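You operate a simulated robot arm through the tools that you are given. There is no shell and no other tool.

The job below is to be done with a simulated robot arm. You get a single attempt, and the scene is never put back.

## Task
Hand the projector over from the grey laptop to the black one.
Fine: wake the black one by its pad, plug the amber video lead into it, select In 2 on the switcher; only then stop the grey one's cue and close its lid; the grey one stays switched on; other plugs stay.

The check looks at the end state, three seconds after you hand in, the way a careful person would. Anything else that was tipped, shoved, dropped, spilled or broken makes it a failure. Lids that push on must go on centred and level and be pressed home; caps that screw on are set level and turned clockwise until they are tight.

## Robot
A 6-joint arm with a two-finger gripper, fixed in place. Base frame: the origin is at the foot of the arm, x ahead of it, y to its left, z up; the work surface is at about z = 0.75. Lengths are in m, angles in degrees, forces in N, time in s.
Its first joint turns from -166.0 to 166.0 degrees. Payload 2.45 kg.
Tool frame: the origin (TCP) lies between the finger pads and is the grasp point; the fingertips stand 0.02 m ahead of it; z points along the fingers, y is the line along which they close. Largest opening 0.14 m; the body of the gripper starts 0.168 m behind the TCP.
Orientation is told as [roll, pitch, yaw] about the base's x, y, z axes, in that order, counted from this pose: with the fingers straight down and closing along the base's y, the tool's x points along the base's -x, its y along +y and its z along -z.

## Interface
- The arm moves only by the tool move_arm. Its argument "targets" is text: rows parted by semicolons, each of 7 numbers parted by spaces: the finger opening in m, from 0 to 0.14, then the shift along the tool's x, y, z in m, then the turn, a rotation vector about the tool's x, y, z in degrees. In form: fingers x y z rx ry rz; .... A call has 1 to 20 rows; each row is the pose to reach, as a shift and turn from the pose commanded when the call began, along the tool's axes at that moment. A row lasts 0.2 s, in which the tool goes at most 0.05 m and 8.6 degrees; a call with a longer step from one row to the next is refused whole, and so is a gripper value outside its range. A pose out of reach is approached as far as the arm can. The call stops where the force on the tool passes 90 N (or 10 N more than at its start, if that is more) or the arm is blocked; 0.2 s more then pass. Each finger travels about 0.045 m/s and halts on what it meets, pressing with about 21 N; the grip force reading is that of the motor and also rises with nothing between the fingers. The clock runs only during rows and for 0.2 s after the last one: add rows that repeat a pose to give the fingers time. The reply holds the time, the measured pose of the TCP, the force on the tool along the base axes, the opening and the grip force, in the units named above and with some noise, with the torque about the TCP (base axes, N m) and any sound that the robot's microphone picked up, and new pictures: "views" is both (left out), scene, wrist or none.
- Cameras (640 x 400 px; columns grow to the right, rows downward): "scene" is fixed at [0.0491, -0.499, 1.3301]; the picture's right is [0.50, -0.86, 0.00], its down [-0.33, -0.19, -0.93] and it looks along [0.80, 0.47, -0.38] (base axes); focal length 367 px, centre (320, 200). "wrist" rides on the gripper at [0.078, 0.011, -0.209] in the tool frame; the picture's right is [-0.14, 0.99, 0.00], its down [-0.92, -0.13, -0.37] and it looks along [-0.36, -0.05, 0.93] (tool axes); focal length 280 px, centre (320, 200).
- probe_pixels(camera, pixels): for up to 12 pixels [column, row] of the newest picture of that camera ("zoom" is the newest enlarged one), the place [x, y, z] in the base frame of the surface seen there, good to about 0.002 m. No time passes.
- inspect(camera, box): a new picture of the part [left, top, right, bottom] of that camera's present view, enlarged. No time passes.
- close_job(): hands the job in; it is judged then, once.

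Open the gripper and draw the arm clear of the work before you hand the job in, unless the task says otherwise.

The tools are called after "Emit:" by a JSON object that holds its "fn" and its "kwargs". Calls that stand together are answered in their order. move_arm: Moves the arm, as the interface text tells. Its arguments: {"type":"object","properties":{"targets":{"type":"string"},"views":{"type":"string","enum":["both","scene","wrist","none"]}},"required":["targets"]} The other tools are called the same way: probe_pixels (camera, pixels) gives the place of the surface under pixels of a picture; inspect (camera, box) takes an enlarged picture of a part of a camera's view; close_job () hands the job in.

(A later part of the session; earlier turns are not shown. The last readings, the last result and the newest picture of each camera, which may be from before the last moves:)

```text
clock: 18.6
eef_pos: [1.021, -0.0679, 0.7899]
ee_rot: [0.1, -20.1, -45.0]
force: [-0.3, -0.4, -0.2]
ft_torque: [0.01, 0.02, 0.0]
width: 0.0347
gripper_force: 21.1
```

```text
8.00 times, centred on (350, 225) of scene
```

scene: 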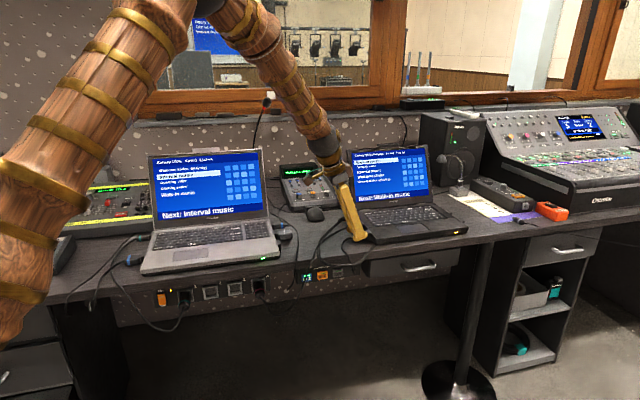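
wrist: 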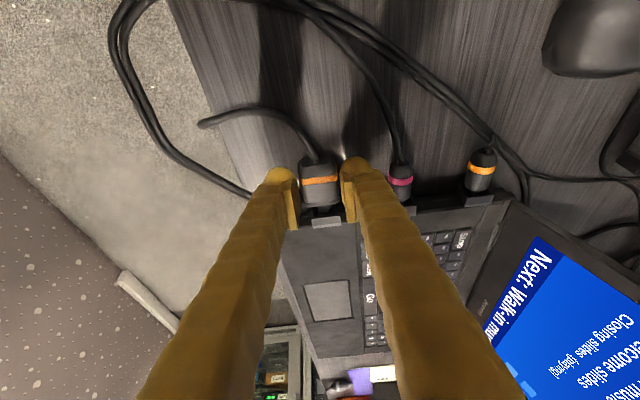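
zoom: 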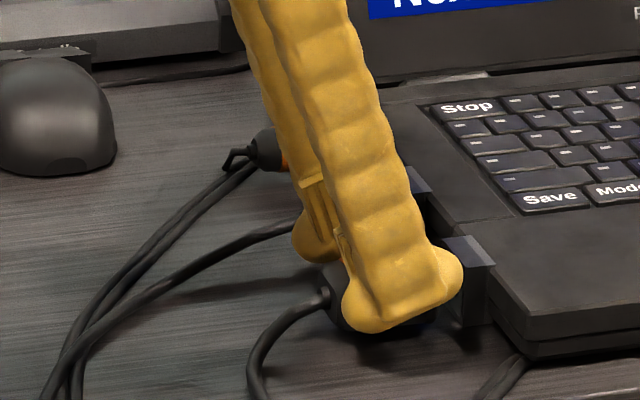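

No force yet. The connector seems about 1 mm to the left of the hole centre in this view, so I'll probe edges to confirm before going on.

Emit:
{"fn": "inspect", "kwargs": {"camera": "wrist", "box": [296, 195, 360, 235]}}

Emit:
{"fn": "probe_pixels", "kwargs": {"camera": "zoom", "pixels": [[225, 150], [300, 145], [220, 170], [305, 160], [180, 260], [430, 235], [190, 290], [430, 265], [260, 150], [310, 270]]}}

```text
10.00 times, centred on (328, 215) of wrist
```

zoom: 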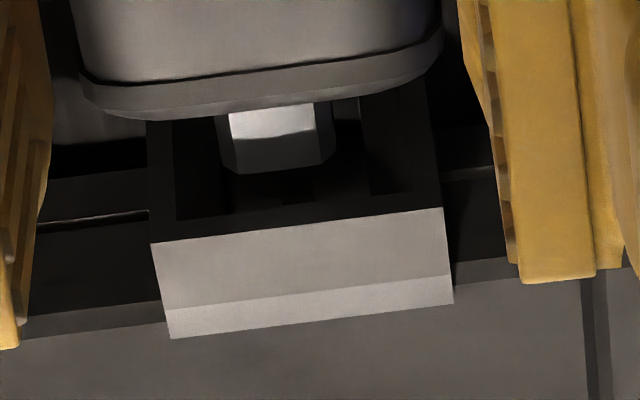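

```text
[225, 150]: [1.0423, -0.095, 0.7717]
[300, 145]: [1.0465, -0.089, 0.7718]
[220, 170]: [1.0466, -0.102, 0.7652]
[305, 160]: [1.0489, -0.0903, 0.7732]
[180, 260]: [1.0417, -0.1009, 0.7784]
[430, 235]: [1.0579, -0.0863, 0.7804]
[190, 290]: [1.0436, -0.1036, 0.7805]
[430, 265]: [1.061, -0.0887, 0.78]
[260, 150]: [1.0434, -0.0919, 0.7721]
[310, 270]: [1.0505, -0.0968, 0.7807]
```

The connector is about 1 mm low in lateral s (0.6745 against 0.6755). I'll shift by 1 mm and press on in 2 mm steps.

Emit:
{"fn": "move_arm", "kwargs": {"targets": "0.005 0 0.001 0 0 0 0; 0.005 -0.0019 0.001 0.0007 0 0 0; 0.005 -0.0038 0.001 0.0014 0 0 0; 0.005 -0.0056 0.001 0.0021 0 0 0; 0.005 -0.0056 0.001 0.0021 0 0 0", "views": "wrist"}}

Emit:
{"fn": "inspect", "kwargs": {"camera": "wrist", "box": [290, 170, 370, 220]}}

```text
clock: 19.8
eef_pos: [1.0247, -0.0703, 0.79]
ee_rot: [0.1, -20.0, -45.1]
force: [-0.2, 0.0, -0.4]
ft_torque: [0.05, -0.02, -0.01]
width: 0.0346
gripper_force: 21.4
```

wrist: 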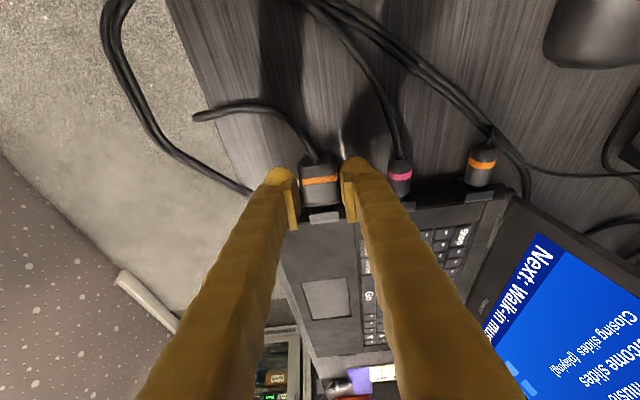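

```text
8.00 times, centred on (330, 195) of wrist
```

zoom: 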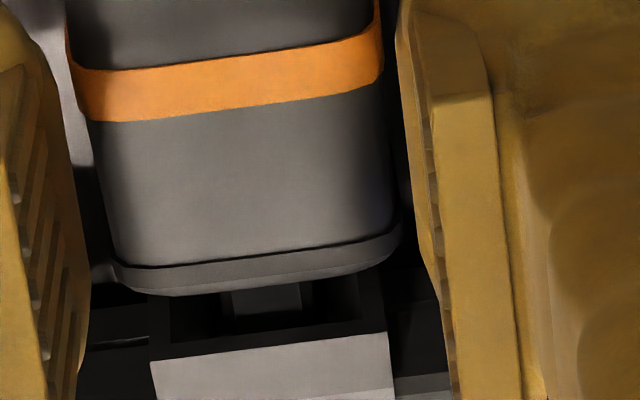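

It enters without force; the body front is still a few millimetres from the rim. I'll go another 3 mm.

Emit:
{"fn": "move_arm", "kwargs": {"targets": "0.005 -0.0009 0 0.0003 0 0 0; 0.005 -0.0019 0 0.0007 0 0 0; 0.005 -0.0028 0 0.001 0 0 0; 0.005 -0.0028 0 0.001 0 0 0", "views": "wrist"}}

Emit:
{"fn": "inspect", "kwargs": {"camera": "wrist", "box": [290, 170, 370, 220]}}

```text
clock: 20.8
eef_pos: [1.0282, -0.0726, 0.7901]
ee_rot: [0.1, -20.1, -45.0]
force: [0.3, -0.1, 0.0]
ft_torque: [-0.01, -0.03, -0.02]
width: 0.0346
gripper_force: 21.1
```

wrist: 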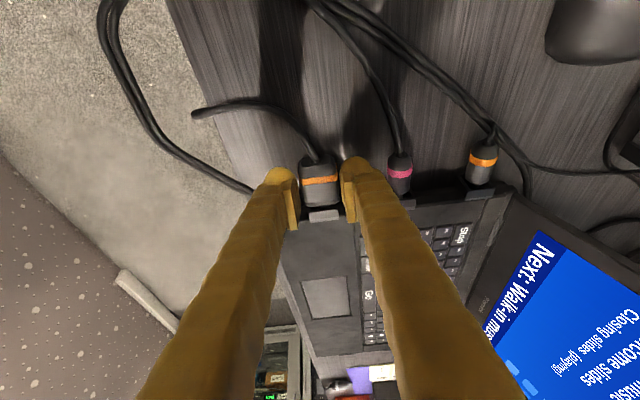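

```text
8.00 times, centred on (330, 195) of wrist
```

zoom: 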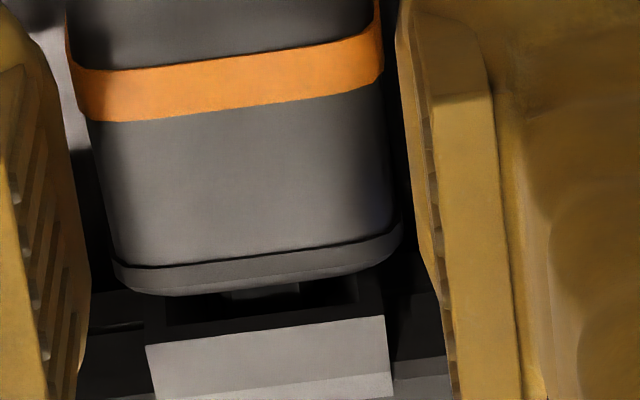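

Still free, with no click; I'll continue 3 mm more.

Emit:
{"fn": "move_arm", "kwargs": {"targets": "0.005 -0.0009 0 0.0003 0 0 0; 0.005 -0.0019 0 0.0007 0 0 0; 0.005 -0.0028 0 0.001 0 0 0; 0.005 -0.0028 0 0.001 0 0 0", "views": "wrist"}}

Emit:
{"fn": "inspect", "kwargs": {"camera": "wrist", "box": [290, 170, 370, 220]}}

```text
clock: 21.8
eef_pos: [1.0299, -0.0735, 0.7889]
ee_rot: [0.0, -20.0, -44.9]
force: [-10.6, 7.6, -3.7]
ft_torque: [0.26, 0.28, 0.01]
width: 0.0343
gripper_force: 21.0
```

wrist: 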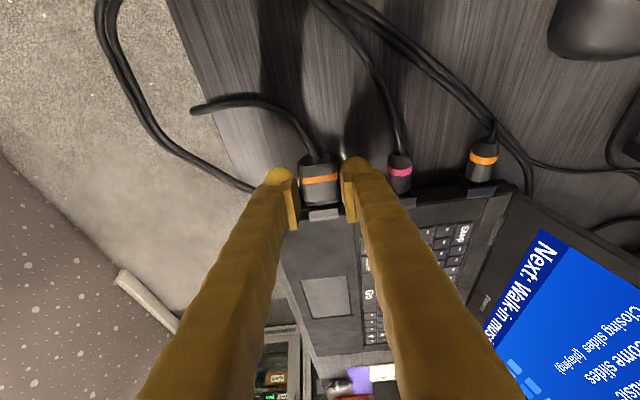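

```text
8.00 times, centred on (330, 195) of wrist
```

zoom: 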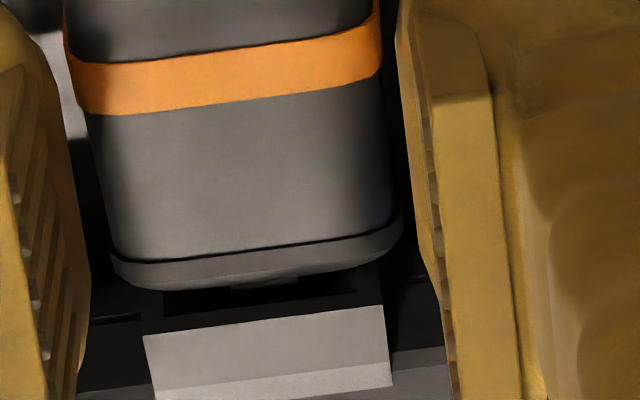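

Resistance of about 13 N appeared, with a slight slip of the plug. I'll look at the gap from the scene camera and probe.

Emit:
{"fn": "inspect", "kwargs": {"camera": "scene", "box": [330, 215, 378, 245]}}

Emit:
{"fn": "inspect", "kwargs": {"camera": "wrist", "box": [300, 190, 348, 220]}}

Emit:
{"fn": "probe_pixels", "kwargs": {"camera": "zoom", "pixels": [[150, 160], [400, 120], [150, 195], [280, 180], [400, 160], [180, 250], [400, 220], [300, 215], [280, 100], [270, 150]]}}

```text
13.33 times, centred on (354, 230) of scene
```

zoom: 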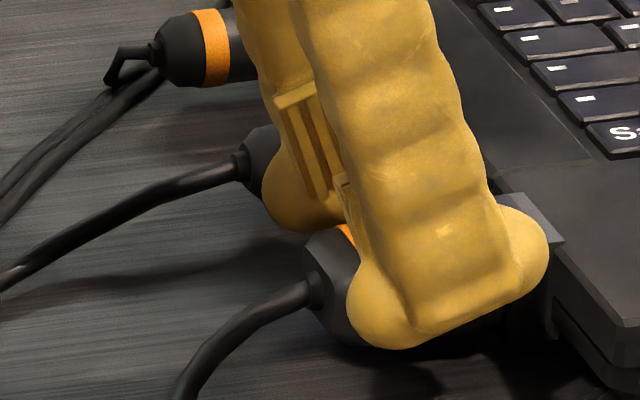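

```text
13.33 times, centred on (324, 205) of wrist
```

zoom: 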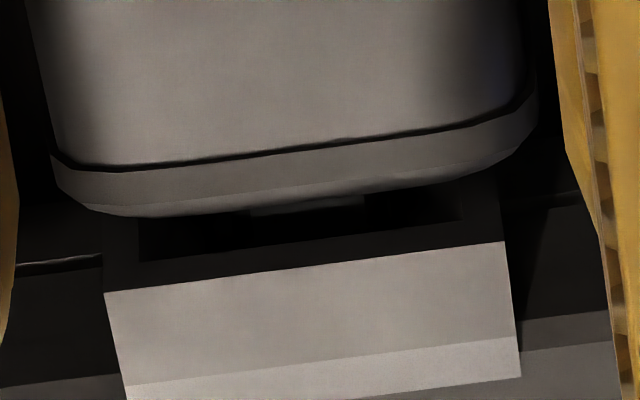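

```text
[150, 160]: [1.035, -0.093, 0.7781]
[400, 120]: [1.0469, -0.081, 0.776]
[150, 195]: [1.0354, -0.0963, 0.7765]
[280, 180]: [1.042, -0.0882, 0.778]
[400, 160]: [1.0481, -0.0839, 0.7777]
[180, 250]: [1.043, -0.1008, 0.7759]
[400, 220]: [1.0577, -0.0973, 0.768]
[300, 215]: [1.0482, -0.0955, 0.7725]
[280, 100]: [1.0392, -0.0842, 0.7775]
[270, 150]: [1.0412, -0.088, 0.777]
```

The connector (~15 mm long) appears to touch the port's inner end while the body is some 4 mm off the rim. I'll check that the laptop hasn't shifted by repeating the earlier scene view.

Emit:
{"fn": "inspect", "kwargs": {"camera": "scene", "box": [310, 200, 390, 250]}}

```text
8.00 times, centred on (350, 225) of scene
```

zoom: 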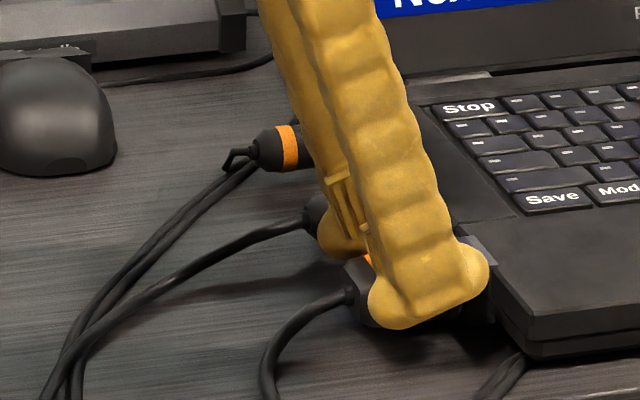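

The laptop has shifted by at most about 1 mm. To learn what a seated plug looks like I'll examine the magenta and orange ones in the wrist view.

Emit:
{"fn": "inspect", "kwargs": {"camera": "wrist", "box": [376, 130, 520, 220]}}

Emit:
{"fn": "probe_pixels", "kwargs": {"camera": "zoom", "pixels": [[110, 200], [110, 260], [120, 275], [130, 300], [430, 180], [430, 220], [445, 240], [460, 265], [420, 140], [105, 170]]}}

```text
4.44 times, centred on (448, 175) of wrist
```

zoom: 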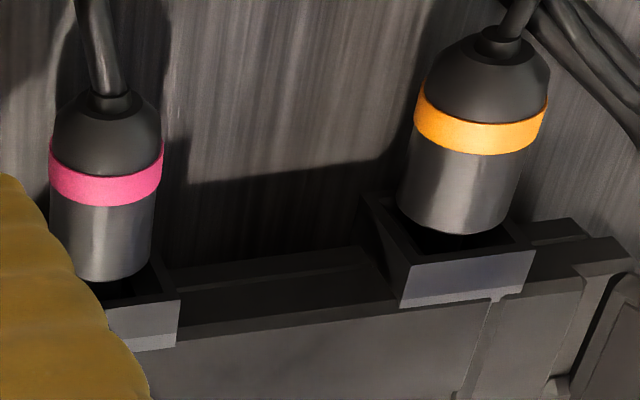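

```text
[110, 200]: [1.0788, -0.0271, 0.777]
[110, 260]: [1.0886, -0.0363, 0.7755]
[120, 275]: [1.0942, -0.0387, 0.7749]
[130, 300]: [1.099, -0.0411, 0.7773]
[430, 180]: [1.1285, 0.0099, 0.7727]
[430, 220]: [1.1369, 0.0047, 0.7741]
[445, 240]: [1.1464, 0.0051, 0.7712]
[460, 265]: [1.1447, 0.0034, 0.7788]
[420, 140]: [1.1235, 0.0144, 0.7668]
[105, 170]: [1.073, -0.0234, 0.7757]
```

The magenta and orange plugs also stand with a gap of about 5 mm at u≈0.8005, so ours (0.7995) is nearly seated. I'll push 1.5 mm more in fine steps and listen for a click.

Emit:
{"fn": "move_arm", "kwargs": {"targets": "0.005 -0.0005 0 0.0002 0 0 0; 0.005 -0.0009 0 0.0003 0 0 0; 0.005 -0.0014 0 0.0005 0 0 0; 0.005 -0.0014 0 0.0005 0 0 0", "views": "wrist"}}

Emit:
{"fn": "inspect", "kwargs": {"camera": "wrist", "box": [290, 170, 370, 220]}}

Emit:
{"fn": "inspect", "kwargs": {"camera": "scene", "box": [310, 200, 390, 250]}}

```text
clock: 22.8
eef_pos: [1.0303, -0.0761, 0.7896]
ee_rot: [0.1, -20.2, -45.0]
force: [-11.6, 2.4, -7.9]
ft_torque: [0.03, 0.19, 0.06]
width: 0.0349
gripper_force: 20.6
```

wrist: 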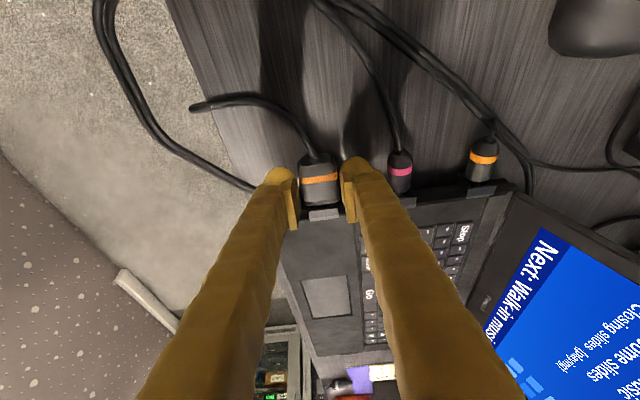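

```text
8.00 times, centred on (330, 195) of wrist
```

zoom: 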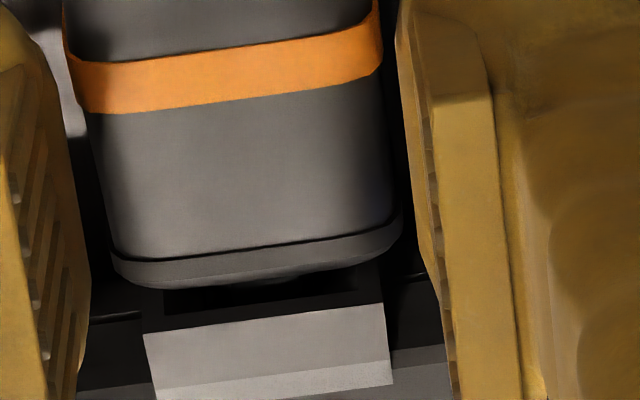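

```text
8.00 times, centred on (350, 225) of scene
```

zoom: 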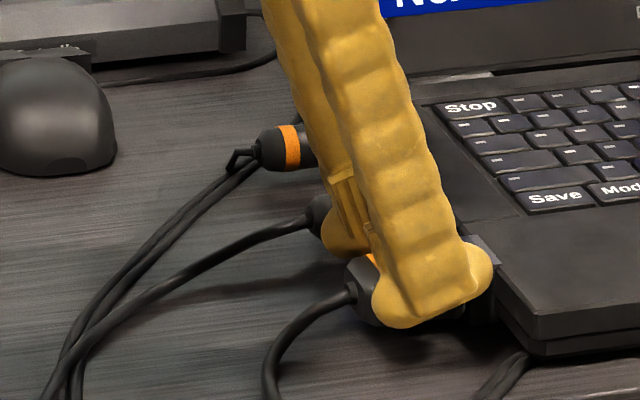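

The reaction pushes the tool backward and down, with some sideways force, so the connector is rubbing the upper funnel wall and starting to slide the laptop rather than seating. I'll back out about 9 mm and re-measure.

Emit:
{"fn": "move_arm", "kwargs": {"targets": "0.005 0.0028 0 -0.001 0 0 0; 0.005 0.0056 0 -0.0021 0 0 0; 0.005 0.0085 0 -0.0031 0 0 0; 0.005 0.0085 0 -0.0031 0 0 0", "views": "both"}}

Emit:
{"fn": "inspect", "kwargs": {"camera": "scene", "box": [310, 200, 390, 250]}}

Emit:
{"fn": "inspect", "kwargs": {"camera": "wrist", "box": [296, 195, 360, 235]}}

Emit:
{"fn": "probe_pixels", "kwargs": {"camera": "zoom", "pixels": [[235, 130], [300, 122], [270, 125], [200, 170], [400, 150], [190, 250], [430, 225], [200, 300], [440, 275], [300, 190], [270, 160], [315, 165]]}}

```text
clock: 23.8
eef_pos: [1.0252, -0.0683, 0.7887]
ee_rot: [0.1, -20.0, -44.9]
force: [0.4, -0.2, -0.6]
ft_torque: [0.02, -0.02, 0.0]
width: 0.0346
gripper_force: 21.4
```

scene: 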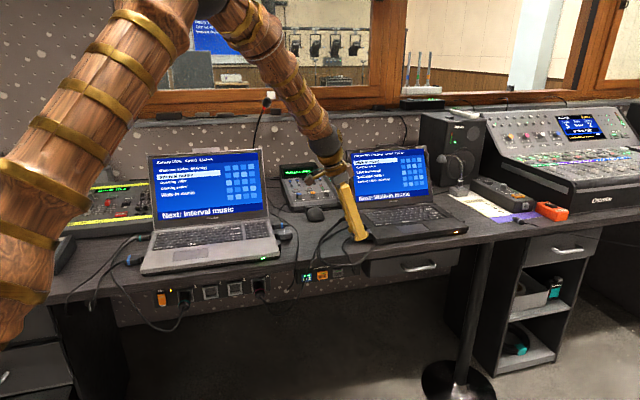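
wrist: 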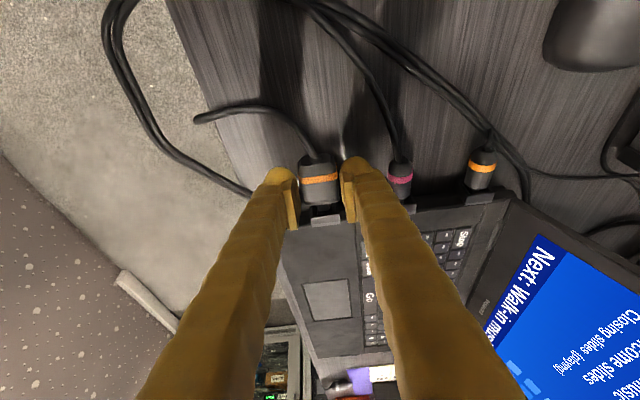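

```text
8.00 times, centred on (350, 225) of scene
```

zoom: 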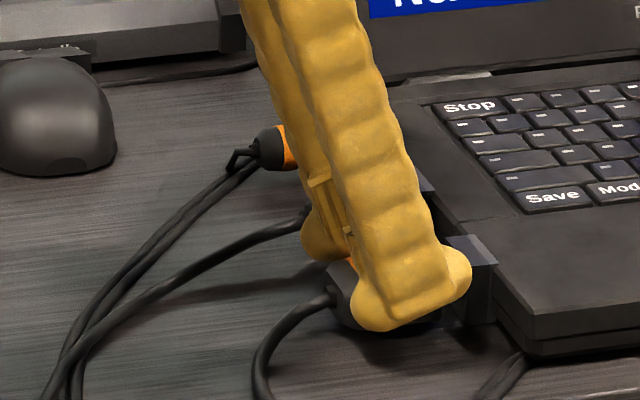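

```text
10.00 times, centred on (328, 215) of wrist
```

zoom: 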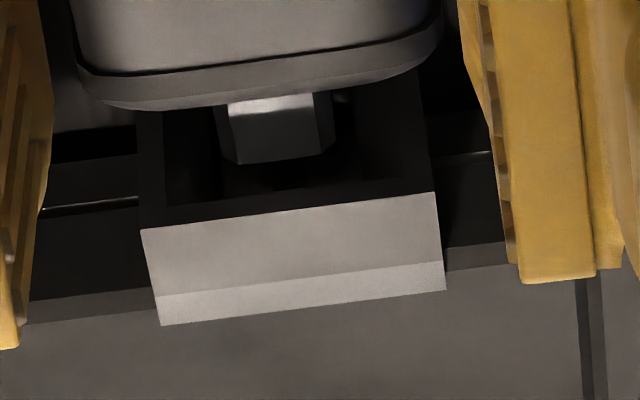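

```text
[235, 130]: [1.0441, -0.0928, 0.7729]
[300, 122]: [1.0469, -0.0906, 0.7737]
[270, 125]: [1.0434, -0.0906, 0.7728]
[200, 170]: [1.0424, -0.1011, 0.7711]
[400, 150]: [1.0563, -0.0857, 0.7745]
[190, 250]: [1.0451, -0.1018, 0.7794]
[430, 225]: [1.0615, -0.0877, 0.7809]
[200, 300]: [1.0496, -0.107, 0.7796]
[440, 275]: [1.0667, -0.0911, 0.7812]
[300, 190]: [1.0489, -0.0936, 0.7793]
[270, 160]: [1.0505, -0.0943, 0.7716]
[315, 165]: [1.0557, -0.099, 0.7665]
```

Connector top z is 0.773 while the port centre is about 0.7675, and the connector looks only about 5 mm thick, so it is roughly 2.5 mm too high. I'll lower 2.5 mm and advance 6 mm again.

Emit:
{"fn": "move_arm", "kwargs": {"targets": "0.005 0.0009 0 0.0024 0 0 0; 0.005 -0.0010 0 0.0031 0 0 0; 0.005 -0.0029 0 0.0038 0 0 0; 0.005 -0.0047 0 0.0044 0 0 0; 0.005 -0.0047 0 0.0044 0 0 0", "views": "wrist"}}

Emit:
{"fn": "inspect", "kwargs": {"camera": "wrist", "box": [296, 180, 360, 220]}}

```text
clock: 25.0
eef_pos: [1.0289, -0.0725, 0.7872]
ee_rot: [0.2, -20.2, -45.1]
force: [-9.1, 14.2, 10.2]
ft_torque: [0.11, 0.04, -0.01]
width: 0.0345
gripper_force: 21.1
```

wrist: 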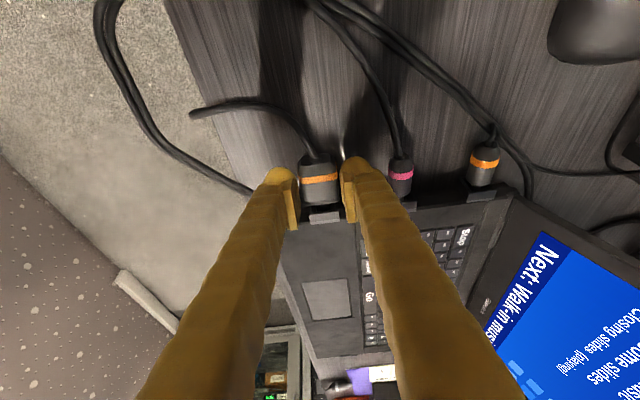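

```text
10.00 times, centred on (328, 200) of wrist
```

zoom: 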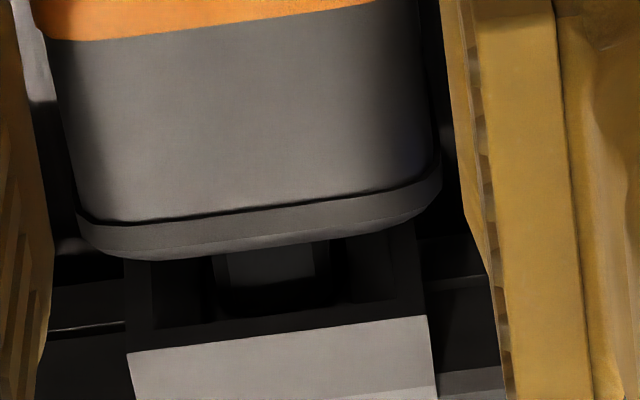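

Now the reaction is upward (+10 N), so this is too low; the right height lies between. I'll back off 3 mm, raise 1.4 mm and advance again.

Emit:
{"fn": "move_arm", "kwargs": {"targets": "0.005 0.0028 0 -0.001 0 0 0; 0.005 0.0023 0 -0.0023 0 0 0; 0.005 0.0005 0 -0.0017 0 0 0; 0.005 -0.0005 0 -0.0013 0 0 0; 0.005 -0.0014 0 -0.001 0 0 0; 0.005 -0.0014 0 -0.001 0 0 0", "views": "wrist"}}

Emit:
{"fn": "inspect", "kwargs": {"camera": "wrist", "box": [296, 180, 360, 220]}}

```text
clock: 26.4
eef_pos: [1.0288, -0.0744, 0.7884]
ee_rot: [0.1, -20.2, -45.0]
force: [-0.3, 0.7, -0.7]
ft_torque: [-0.06, 0.01, 0.03]
width: 0.0348
gripper_force: 21.4
```

wrist: 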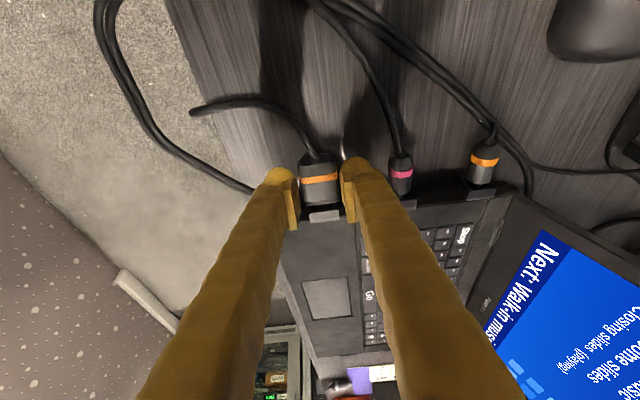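

```text
10.00 times, centred on (328, 200) of wrist
```

zoom: 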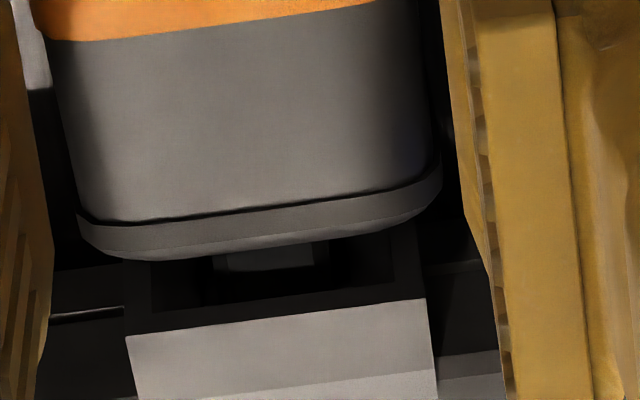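

Free of force at this height, about 1.5 mm deeper than the last contact. I'll advance 3 mm more in 1 mm steps.

Emit:
{"fn": "move_arm", "kwargs": {"targets": "0.005 -0.0009 0 0.0003 0 0 0; 0.005 -0.0019 0 0.0007 0 0 0; 0.005 -0.0028 0 0.001 0 0 0; 0.005 -0.0028 0 0.001 0 0 0", "views": "wrist"}}

Emit:
{"fn": "inspect", "kwargs": {"camera": "wrist", "box": [296, 180, 360, 220]}}

```text
clock: 27.4
eef_pos: [1.0304, -0.0764, 0.7901]
ee_rot: [0.0, -20.0, -45.0]
force: [-11.8, 12.0, 6.9]
ft_torque: [0.11, 0.04, 0.09]
width: 0.0347
gripper_force: 21.4
```

wrist: 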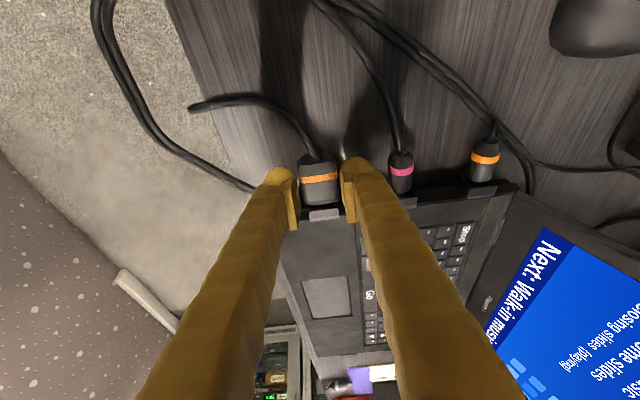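

```text
10.00 times, centred on (328, 200) of wrist
```

zoom: 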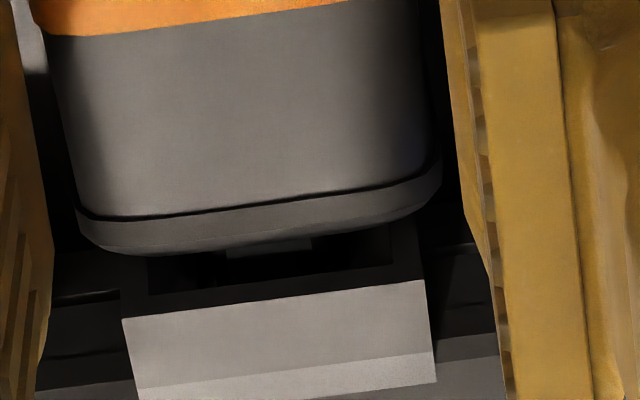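

Contact again with an upward push (+7 N), so I'm still slightly low; the fit seems tight. I'll back off 2.5 mm, raise 0.7 mm and advance.

Emit:
{"fn": "move_arm", "kwargs": {"targets": "0.005 0.0023 0 -0.0009 0 0 0; 0.005 0.0021 0 -0.0015 0 0 0; 0.005 0.0007 0 -0.001 0 0 0; 0.005 -0.0002 0 -0.0007 0 0 0; 0.005 -0.0007 0 -0.0005 0 0 0; 0.005 -0.0007 0 -0.0005 0 0 0", "views": "wrist"}}

Emit:
{"fn": "inspect", "kwargs": {"camera": "wrist", "box": [296, 180, 360, 220]}}

```text
clock: 28.8
eef_pos: [1.0303, -0.0758, 0.7898]
ee_rot: [0.1, -20.0, -45.0]
force: [-9.8, 10.5, 2.6]
ft_torque: [0.14, 0.13, 0.0]
width: 0.0344
gripper_force: 21.2
```

wrist: 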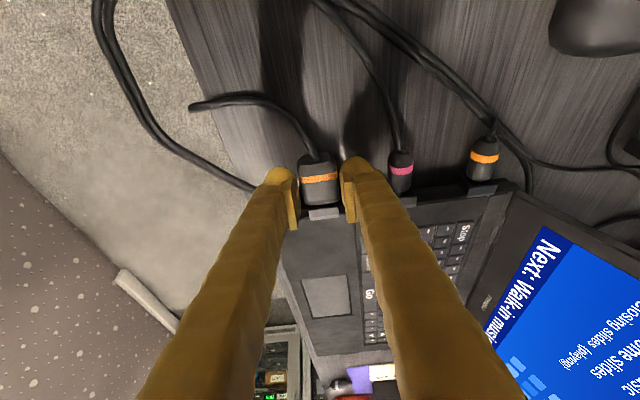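

```text
10.00 times, centred on (328, 200) of wrist
```

zoom: 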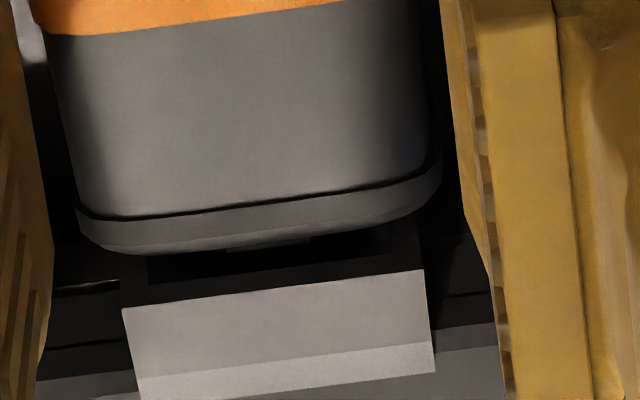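

The reaction is now almost purely axial (14 N), and it sits about 1 mm deeper. I'll probe the gap against the seated plugs' gap.

Emit:
{"fn": "probe_pixels", "kwargs": {"camera": "zoom", "pixels": [[260, 230], [150, 240], [390, 220], [260, 180], [150, 330], [400, 300], [280, 320], [270, 248], [280, 285], [130, 300]]}}

Emit:
{"fn": "inspect", "kwargs": {"camera": "scene", "box": [310, 200, 390, 250]}}

Emit:
{"fn": "inspect", "kwargs": {"camera": "wrist", "box": [376, 130, 520, 220]}}

```text
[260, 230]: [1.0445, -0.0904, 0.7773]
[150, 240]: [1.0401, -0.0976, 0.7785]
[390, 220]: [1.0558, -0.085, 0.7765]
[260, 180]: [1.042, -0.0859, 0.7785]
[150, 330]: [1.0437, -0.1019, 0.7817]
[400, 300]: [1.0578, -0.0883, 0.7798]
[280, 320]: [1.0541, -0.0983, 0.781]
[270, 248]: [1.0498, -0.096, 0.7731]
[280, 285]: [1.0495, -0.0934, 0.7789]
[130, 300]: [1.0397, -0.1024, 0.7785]
```

```text
8.00 times, centred on (350, 225) of scene
```

zoom: 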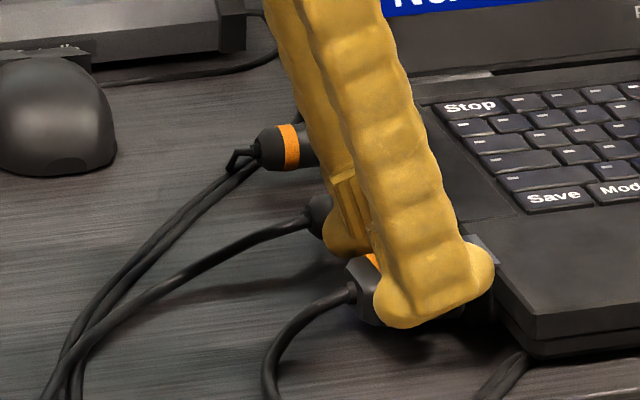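

```text
4.44 times, centred on (448, 175) of wrist
```

zoom: 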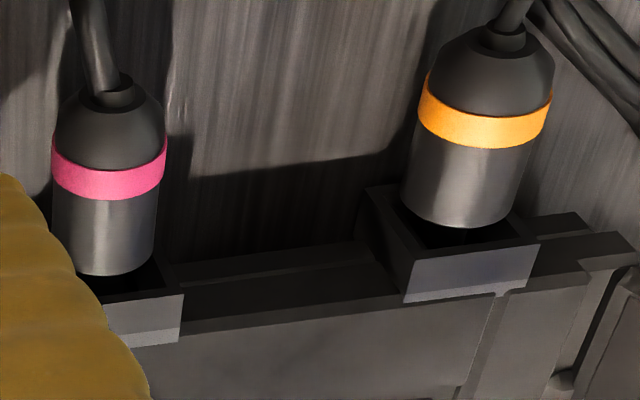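

The gap (~4.5 mm) matches that of the seated plugs, but no click was heard. I'll press 1.5 mm more, with a 0.3 mm raise to cancel the last upward push.

Emit:
{"fn": "move_arm", "kwargs": {"targets": "0.005 -0.0001 0 -0.0003 0 0 0; 0.005 -0.0008 0 0 0 0 0; 0.005 -0.0015 0 0.0002 0 0 0; 0.005 -0.0015 0 0.0002 0 0 0", "views": "wrist"}}

Emit:
{"fn": "inspect", "kwargs": {"camera": "wrist", "box": [296, 180, 360, 220]}}

Emit:
{"fn": "inspect", "kwargs": {"camera": "scene", "box": [310, 200, 390, 250]}}

```text
clock: 29.8
eef_pos: [1.0328, -0.0772, 0.7879]
ee_rot: [0.1, -20.1, -45.0]
force: [-13.4, 8.9, 0.1]
ft_torque: [0.2, 0.29, -0.03]
width: 0.0349
gripper_force: 21.3
```

wrist: 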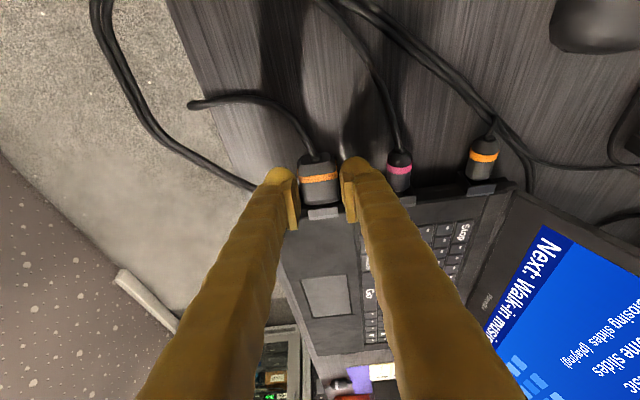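

```text
10.00 times, centred on (328, 200) of wrist
```

zoom: 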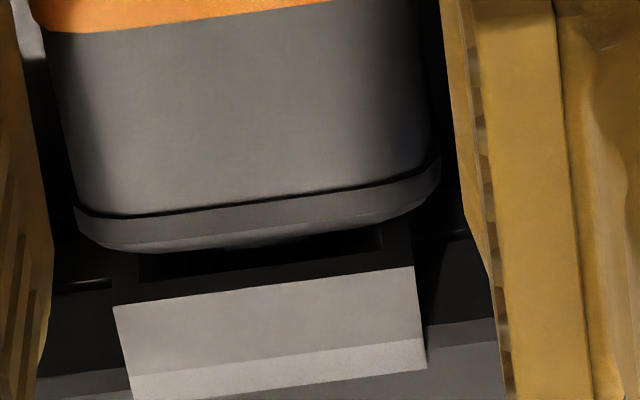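

```text
8.00 times, centred on (350, 225) of scene
```

zoom: 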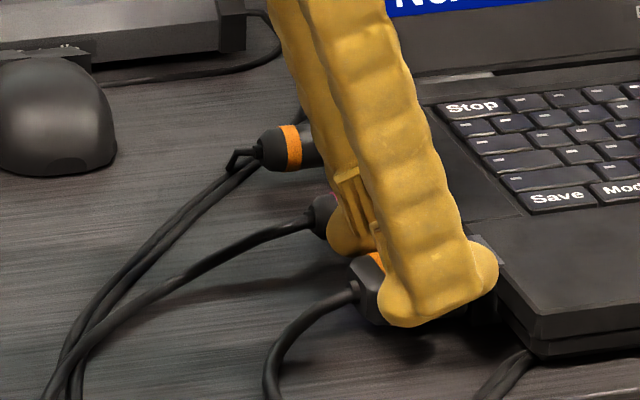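

No click, only the laptop creeping by about 1–2 mm in total, so the plug is at the end of the port. I'll check the black laptop's screen and the switcher for signs of a connection.

Emit:
{"fn": "inspect", "kwargs": {"camera": "scene", "box": [340, 140, 436, 200]}}

Emit:
{"fn": "inspect", "kwargs": {"camera": "scene", "box": [286, 240, 366, 290]}}

Emit:
{"fn": "inspect", "kwargs": {"camera": "scene", "box": [270, 150, 350, 200]}}

```text
6.67 times, centred on (388, 170) of scene
```

zoom: 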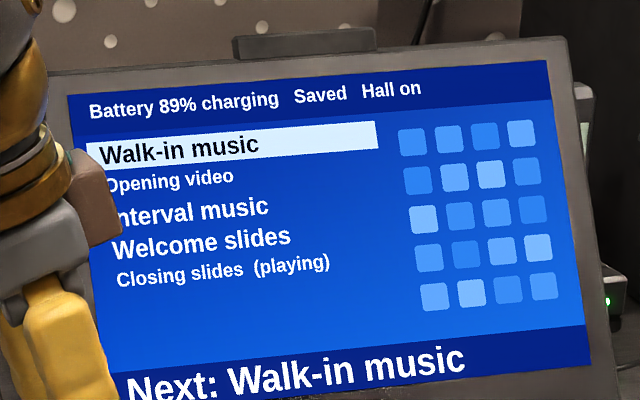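

```text
8.00 times, centred on (326, 265) of scene
```

zoom: 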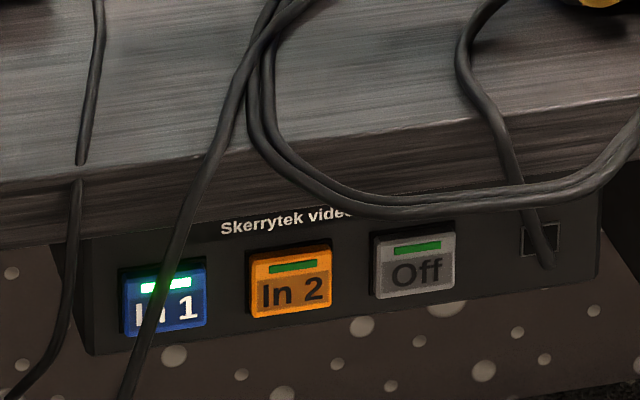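

```text
8.00 times, centred on (310, 175) of scene
```

zoom: 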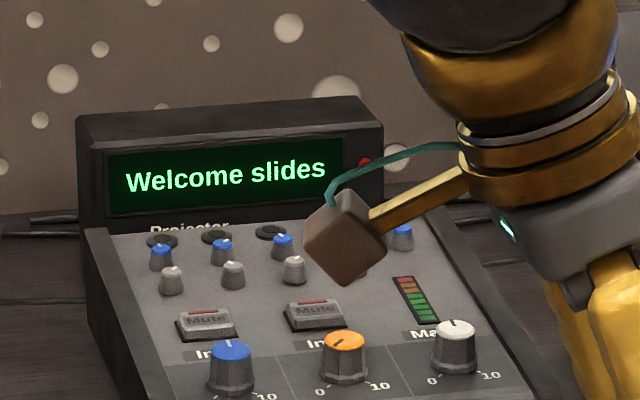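

Both laptops show plain status, so no telling yet. I'll relax the push by 1 mm and open the fingers to see whether the plug stays in place by itself.

Emit:
{"fn": "move_arm", "kwargs": {"targets": "0.005 0.0009 0 -0.0003 0 0 0; 0.005 0.0009 0 -0.0003 0 0 0; 0.04 0.0009 0 -0.0003 0 0 0; 0.045 0.0009 0 -0.0003 0 0 0; 0.045 0.0009 0 -0.0003 0 0 0"}}

Emit:
{"fn": "inspect", "kwargs": {"camera": "wrist", "box": [280, 160, 376, 220]}}

Emit:
{"fn": "inspect", "kwargs": {"camera": "scene", "box": [310, 200, 390, 250]}}

```text
clock: 31.0
eef_pos: [1.0317, -0.0766, 0.7895]
ee_rot: [0.2, -20.1, -45.0]
force: [0.9, 0.0, 0.1]
ft_torque: [-0.05, -0.01, -0.01]
width: 0.0448
gripper_force: 0.2
```

scene: 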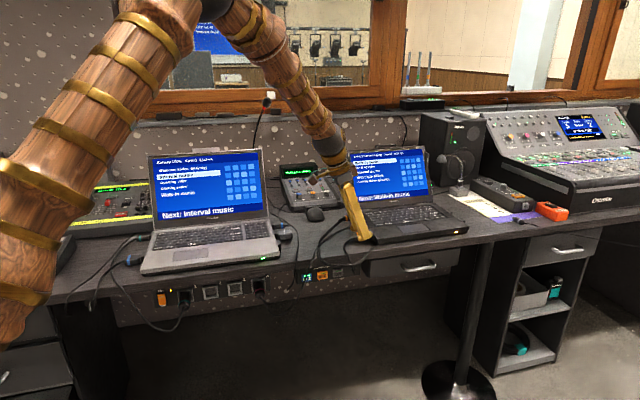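
wrist: 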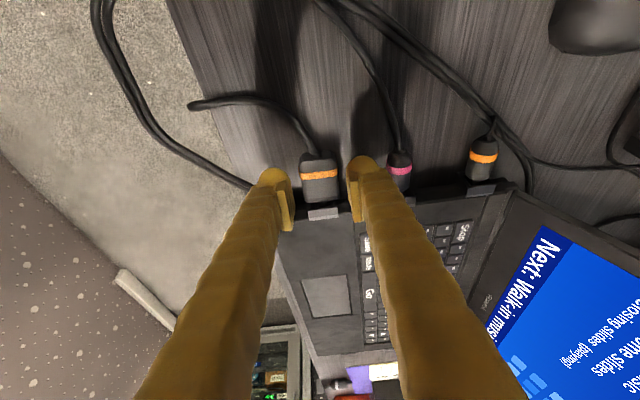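

```text
6.67 times, centred on (328, 190) of wrist
```

zoom: 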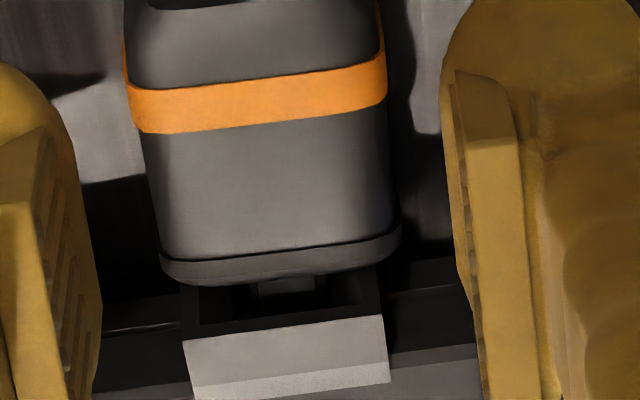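

```text
8.00 times, centred on (350, 225) of scene
```

zoom: 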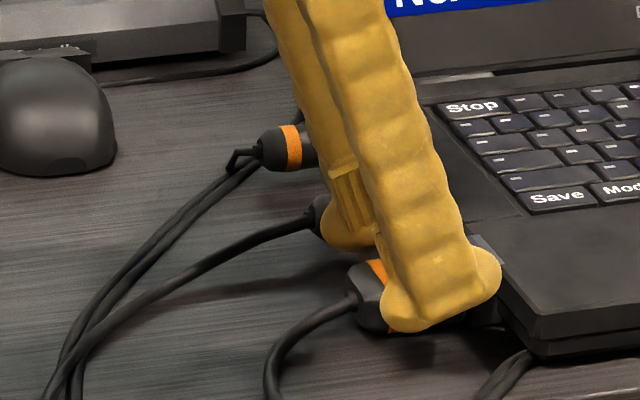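

The plug backed out slightly once released, so it isn't latched. I'll probe its pose now.

Emit:
{"fn": "probe_pixels", "kwargs": {"camera": "zoom", "pixels": [[180, 60], [320, 40], [170, 160], [370, 140], [190, 255], [370, 235], [280, 245], [265, 70], [285, 285], [200, 340], [370, 325], [285, 320]]}}

```text
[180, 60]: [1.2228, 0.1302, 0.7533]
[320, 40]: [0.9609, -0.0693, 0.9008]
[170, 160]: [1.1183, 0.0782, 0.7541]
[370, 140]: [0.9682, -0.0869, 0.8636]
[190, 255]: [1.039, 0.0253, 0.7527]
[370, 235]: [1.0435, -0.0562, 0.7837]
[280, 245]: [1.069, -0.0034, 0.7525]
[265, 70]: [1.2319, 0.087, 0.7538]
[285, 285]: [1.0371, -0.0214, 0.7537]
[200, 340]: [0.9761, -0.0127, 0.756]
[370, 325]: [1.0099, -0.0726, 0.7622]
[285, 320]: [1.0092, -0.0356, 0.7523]
```

That zoom was the scene one. I'll take the wrist zoom again and probe it.

Emit:
{"fn": "inspect", "kwargs": {"camera": "wrist", "box": [280, 160, 376, 220]}}

Emit:
{"fn": "probe_pixels", "kwargs": {"camera": "zoom", "pixels": [[180, 60], [320, 40], [170, 160], [370, 140], [190, 255], [370, 235], [280, 245], [265, 70], [285, 285], [200, 340], [370, 325], [285, 320]]}}

```text
6.67 times, centred on (328, 190) of wrist
```

zoom: 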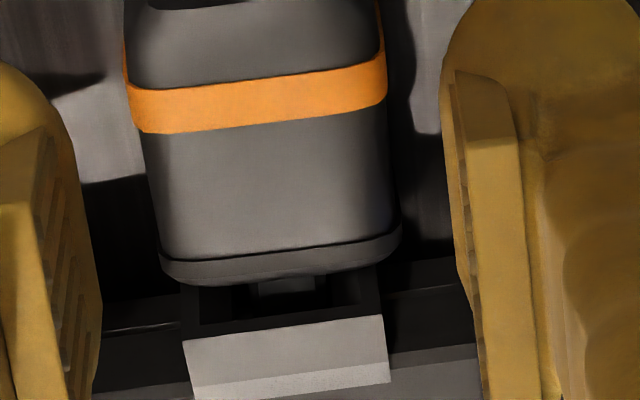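

```text
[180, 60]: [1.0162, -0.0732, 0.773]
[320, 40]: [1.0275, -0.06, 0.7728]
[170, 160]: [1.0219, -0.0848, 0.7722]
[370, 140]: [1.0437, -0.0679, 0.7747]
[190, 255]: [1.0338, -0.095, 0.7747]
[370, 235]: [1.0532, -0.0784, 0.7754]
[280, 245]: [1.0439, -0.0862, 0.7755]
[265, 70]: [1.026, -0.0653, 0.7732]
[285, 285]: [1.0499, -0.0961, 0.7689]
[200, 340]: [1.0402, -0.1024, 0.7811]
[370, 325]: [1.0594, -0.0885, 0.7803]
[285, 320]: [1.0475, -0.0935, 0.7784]
```

The plug fell back to desk height at its rear, so the seat was loose. I'll regrip it at its original height, draw it out 25 mm, set it down, and then look squarely into the port.

Emit:
{"fn": "move_arm", "kwargs": {"targets": "0.045 0.0014 0 0.0038 0 0 0; 0.045 0.0014 0 0.0038 0 0 0; 0.02 0.0014 0 0.0038 0 0 0; 0.005 0.0014 0 0.0038 0 0 0; 0.005 0.0014 0 0.0038 0 0 0; 0.005 0.0014 0 0.0038 0 0 0; 0.005 0.0084 0 0.0012 0 0 0; 0.005 0.0155 0 -0.0013 0 0 0; 0.005 0.0249 0 -0.0048 0 0 0; 0.005 0.0249 0 -0.0048 0 0 0"}}

Emit:
{"fn": "inspect", "kwargs": {"camera": "wrist", "box": [280, 160, 376, 220]}}

```text
clock: 33.2
eef_pos: [1.0136, -0.0605, 0.7853]
ee_rot: [0.2, -20.2, -45.0]
force: [-0.5, -0.1, 1.3]
ft_torque: [0.04, -0.03, -0.03]
width: 0.0346
gripper_force: 20.7
```

scene: 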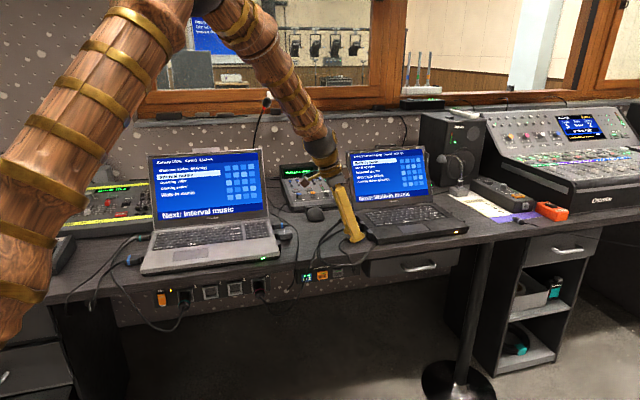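
wrist: 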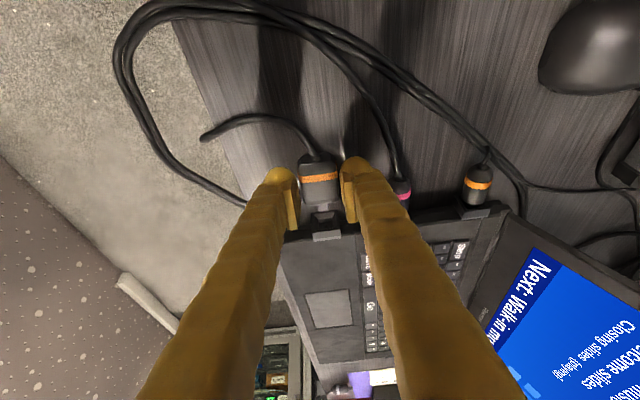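

```text
6.67 times, centred on (328, 190) of wrist
```

zoom: 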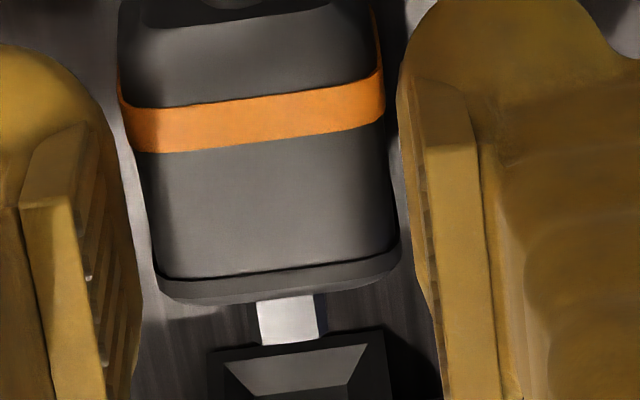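

The plug is out on the desk. I'll back it off a little more, release it, and rise with a steeper tilt and wide-open fingers so the camera looks nearly level into the port.

Emit:
{"fn": "move_arm", "kwargs": {"targets": "0.005 0.007 0 -0.0026 0 0 0; 0.005 0.0141 0 -0.0051 0 0 0; 0.02 0.0141 0 -0.0051 0 0 0; 0.05 0.0141 0 -0.0051 0 0 0; 0.05 0.0141 0 -0.0051 0 0 0; 0.05 0.0038 0 -0.0333 0 0 0; 0.06 -0.0065 0 -0.0615 0 0 0; 0.08 -0.0065 0 -0.0615 0 -6 0; 0.1 -0.0065 0 -0.0615 0 -12 0; 0.12 -0.0065 0 -0.0615 0 -18 0; 0.14 -0.0065 0 -0.0615 0 -24 0; 0.14 -0.0065 0 -0.0615 0 -30 0; 0.14 -0.0065 0 -0.0615 0 -30 0"}}

```text
clock: 36.0
eef_pos: [1.0032, -0.0486, 0.8474]
ee_rot: [0.1, -50.2, -45.3]
force: [0.1, 0.6, -0.6]
ft_torque: [0.03, 0.03, 0.0]
width: 0.1401
gripper_force: 0.1
```

scene: 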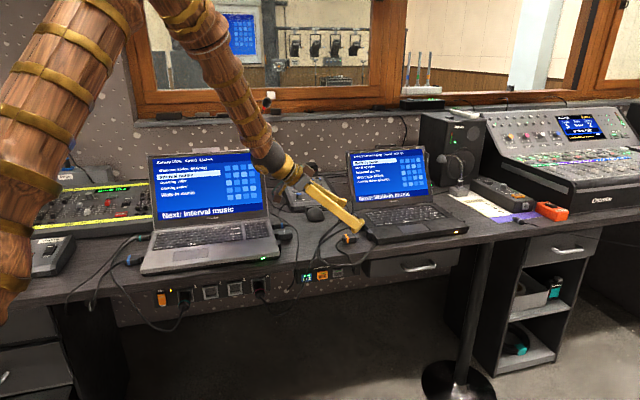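
wrist: 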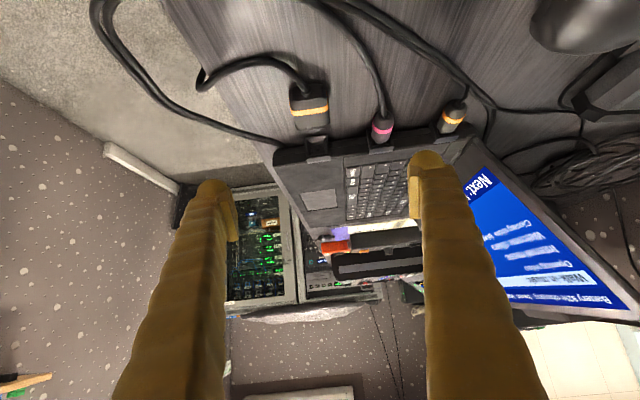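

I'll enlarge the port and plug in this flatter view.

Emit:
{"fn": "inspect", "kwargs": {"camera": "wrist", "box": [270, 90, 366, 170]}}

Emit:
{"fn": "inspect", "kwargs": {"camera": "wrist", "box": [294, 120, 342, 165]}}

Emit:
{"fn": "inspect", "kwargs": {"camera": "scene", "box": [322, 205, 386, 245]}}

```text
5.00 times, centred on (318, 130) of wrist
```

zoom: 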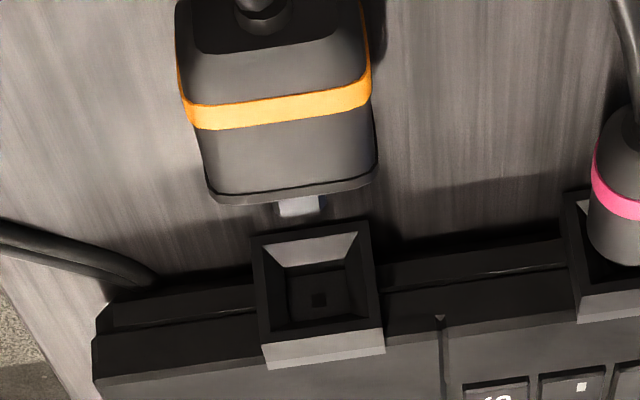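

```text
8.89 times, centred on (318, 142) of wrist
```

zoom: 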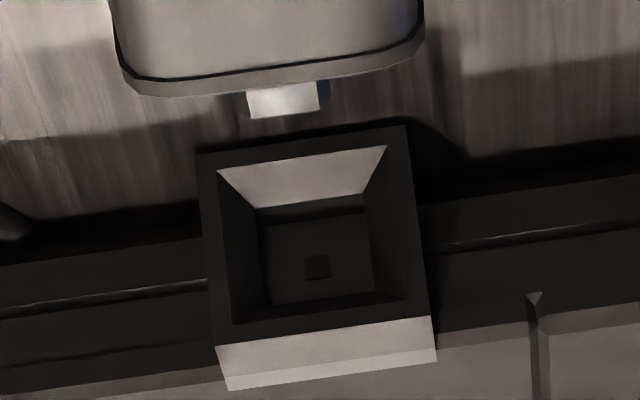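

```text
10.00 times, centred on (354, 225) of scene
```

zoom: 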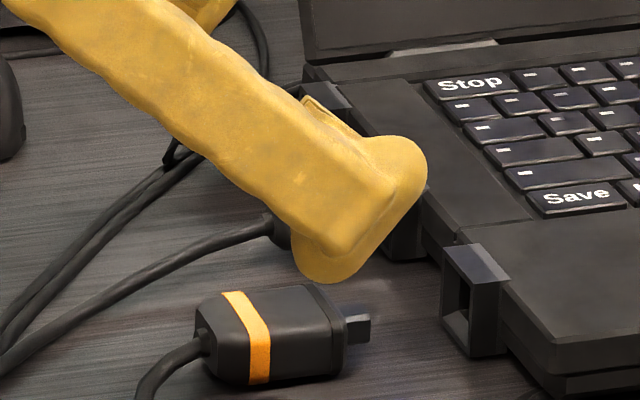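

The scene zoom now shows the connector (about 8 mm tall) and the square port with a recessed panel. I'll probe the port's interior, rim and the connector in this view.

Emit:
{"fn": "inspect", "kwargs": {"camera": "wrist", "box": [294, 120, 342, 165]}}

Emit:
{"fn": "probe_pixels", "kwargs": {"camera": "zoom", "pixels": [[204, 158], [400, 130], [222, 335], [422, 305], [317, 266], [285, 285], [355, 270], [275, 235], [360, 225], [310, 207], [255, 98], [318, 92]]}}

Emit:
{"fn": "inspect", "kwargs": {"camera": "scene", "box": [338, 220, 378, 245]}}

Emit:
{"fn": "probe_pixels", "kwargs": {"camera": "zoom", "pixels": [[60, 180], [125, 215], [145, 230], [150, 195], [140, 180], [330, 130], [400, 130], [340, 200], [355, 260], [380, 90], [90, 260], [370, 180]]}}

```text
8.89 times, centred on (318, 142) of wrist
```

zoom: 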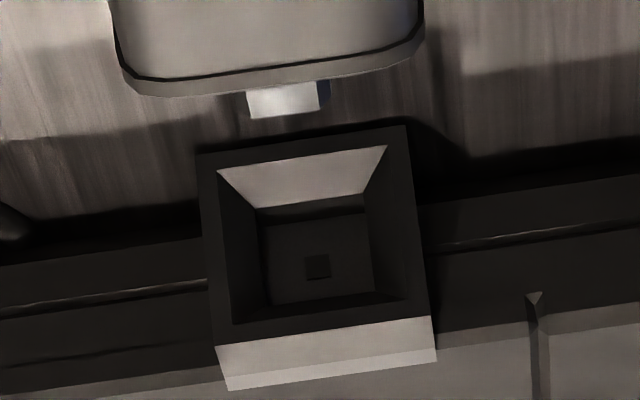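

```text
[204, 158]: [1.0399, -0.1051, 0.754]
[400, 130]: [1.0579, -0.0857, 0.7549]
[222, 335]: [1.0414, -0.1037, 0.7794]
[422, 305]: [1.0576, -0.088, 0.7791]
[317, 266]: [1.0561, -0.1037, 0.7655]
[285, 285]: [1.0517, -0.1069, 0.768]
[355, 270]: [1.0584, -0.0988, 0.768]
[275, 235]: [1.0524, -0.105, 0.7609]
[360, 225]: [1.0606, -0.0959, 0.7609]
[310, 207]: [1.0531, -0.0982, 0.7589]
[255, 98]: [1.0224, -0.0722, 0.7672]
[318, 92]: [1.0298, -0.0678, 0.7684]
```

```text
16.00 times, centred on (358, 232) of scene
```

zoom: 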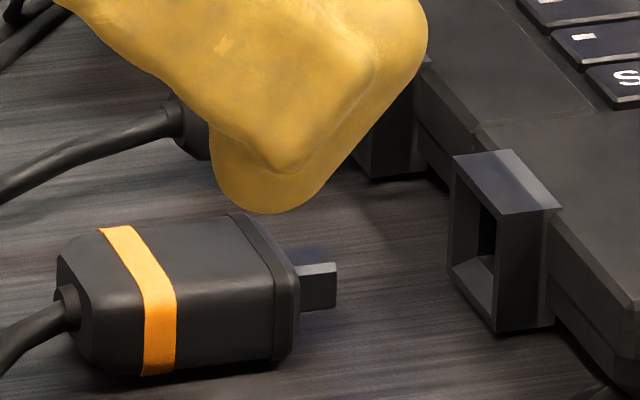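

```text
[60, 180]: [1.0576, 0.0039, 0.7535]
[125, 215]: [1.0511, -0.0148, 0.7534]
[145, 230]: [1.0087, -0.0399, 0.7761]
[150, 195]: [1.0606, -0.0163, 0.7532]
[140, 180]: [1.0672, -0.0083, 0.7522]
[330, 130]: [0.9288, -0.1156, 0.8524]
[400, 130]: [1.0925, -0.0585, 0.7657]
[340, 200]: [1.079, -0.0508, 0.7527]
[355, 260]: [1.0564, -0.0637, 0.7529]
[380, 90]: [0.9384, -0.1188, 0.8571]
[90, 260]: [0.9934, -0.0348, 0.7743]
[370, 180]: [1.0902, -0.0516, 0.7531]
```

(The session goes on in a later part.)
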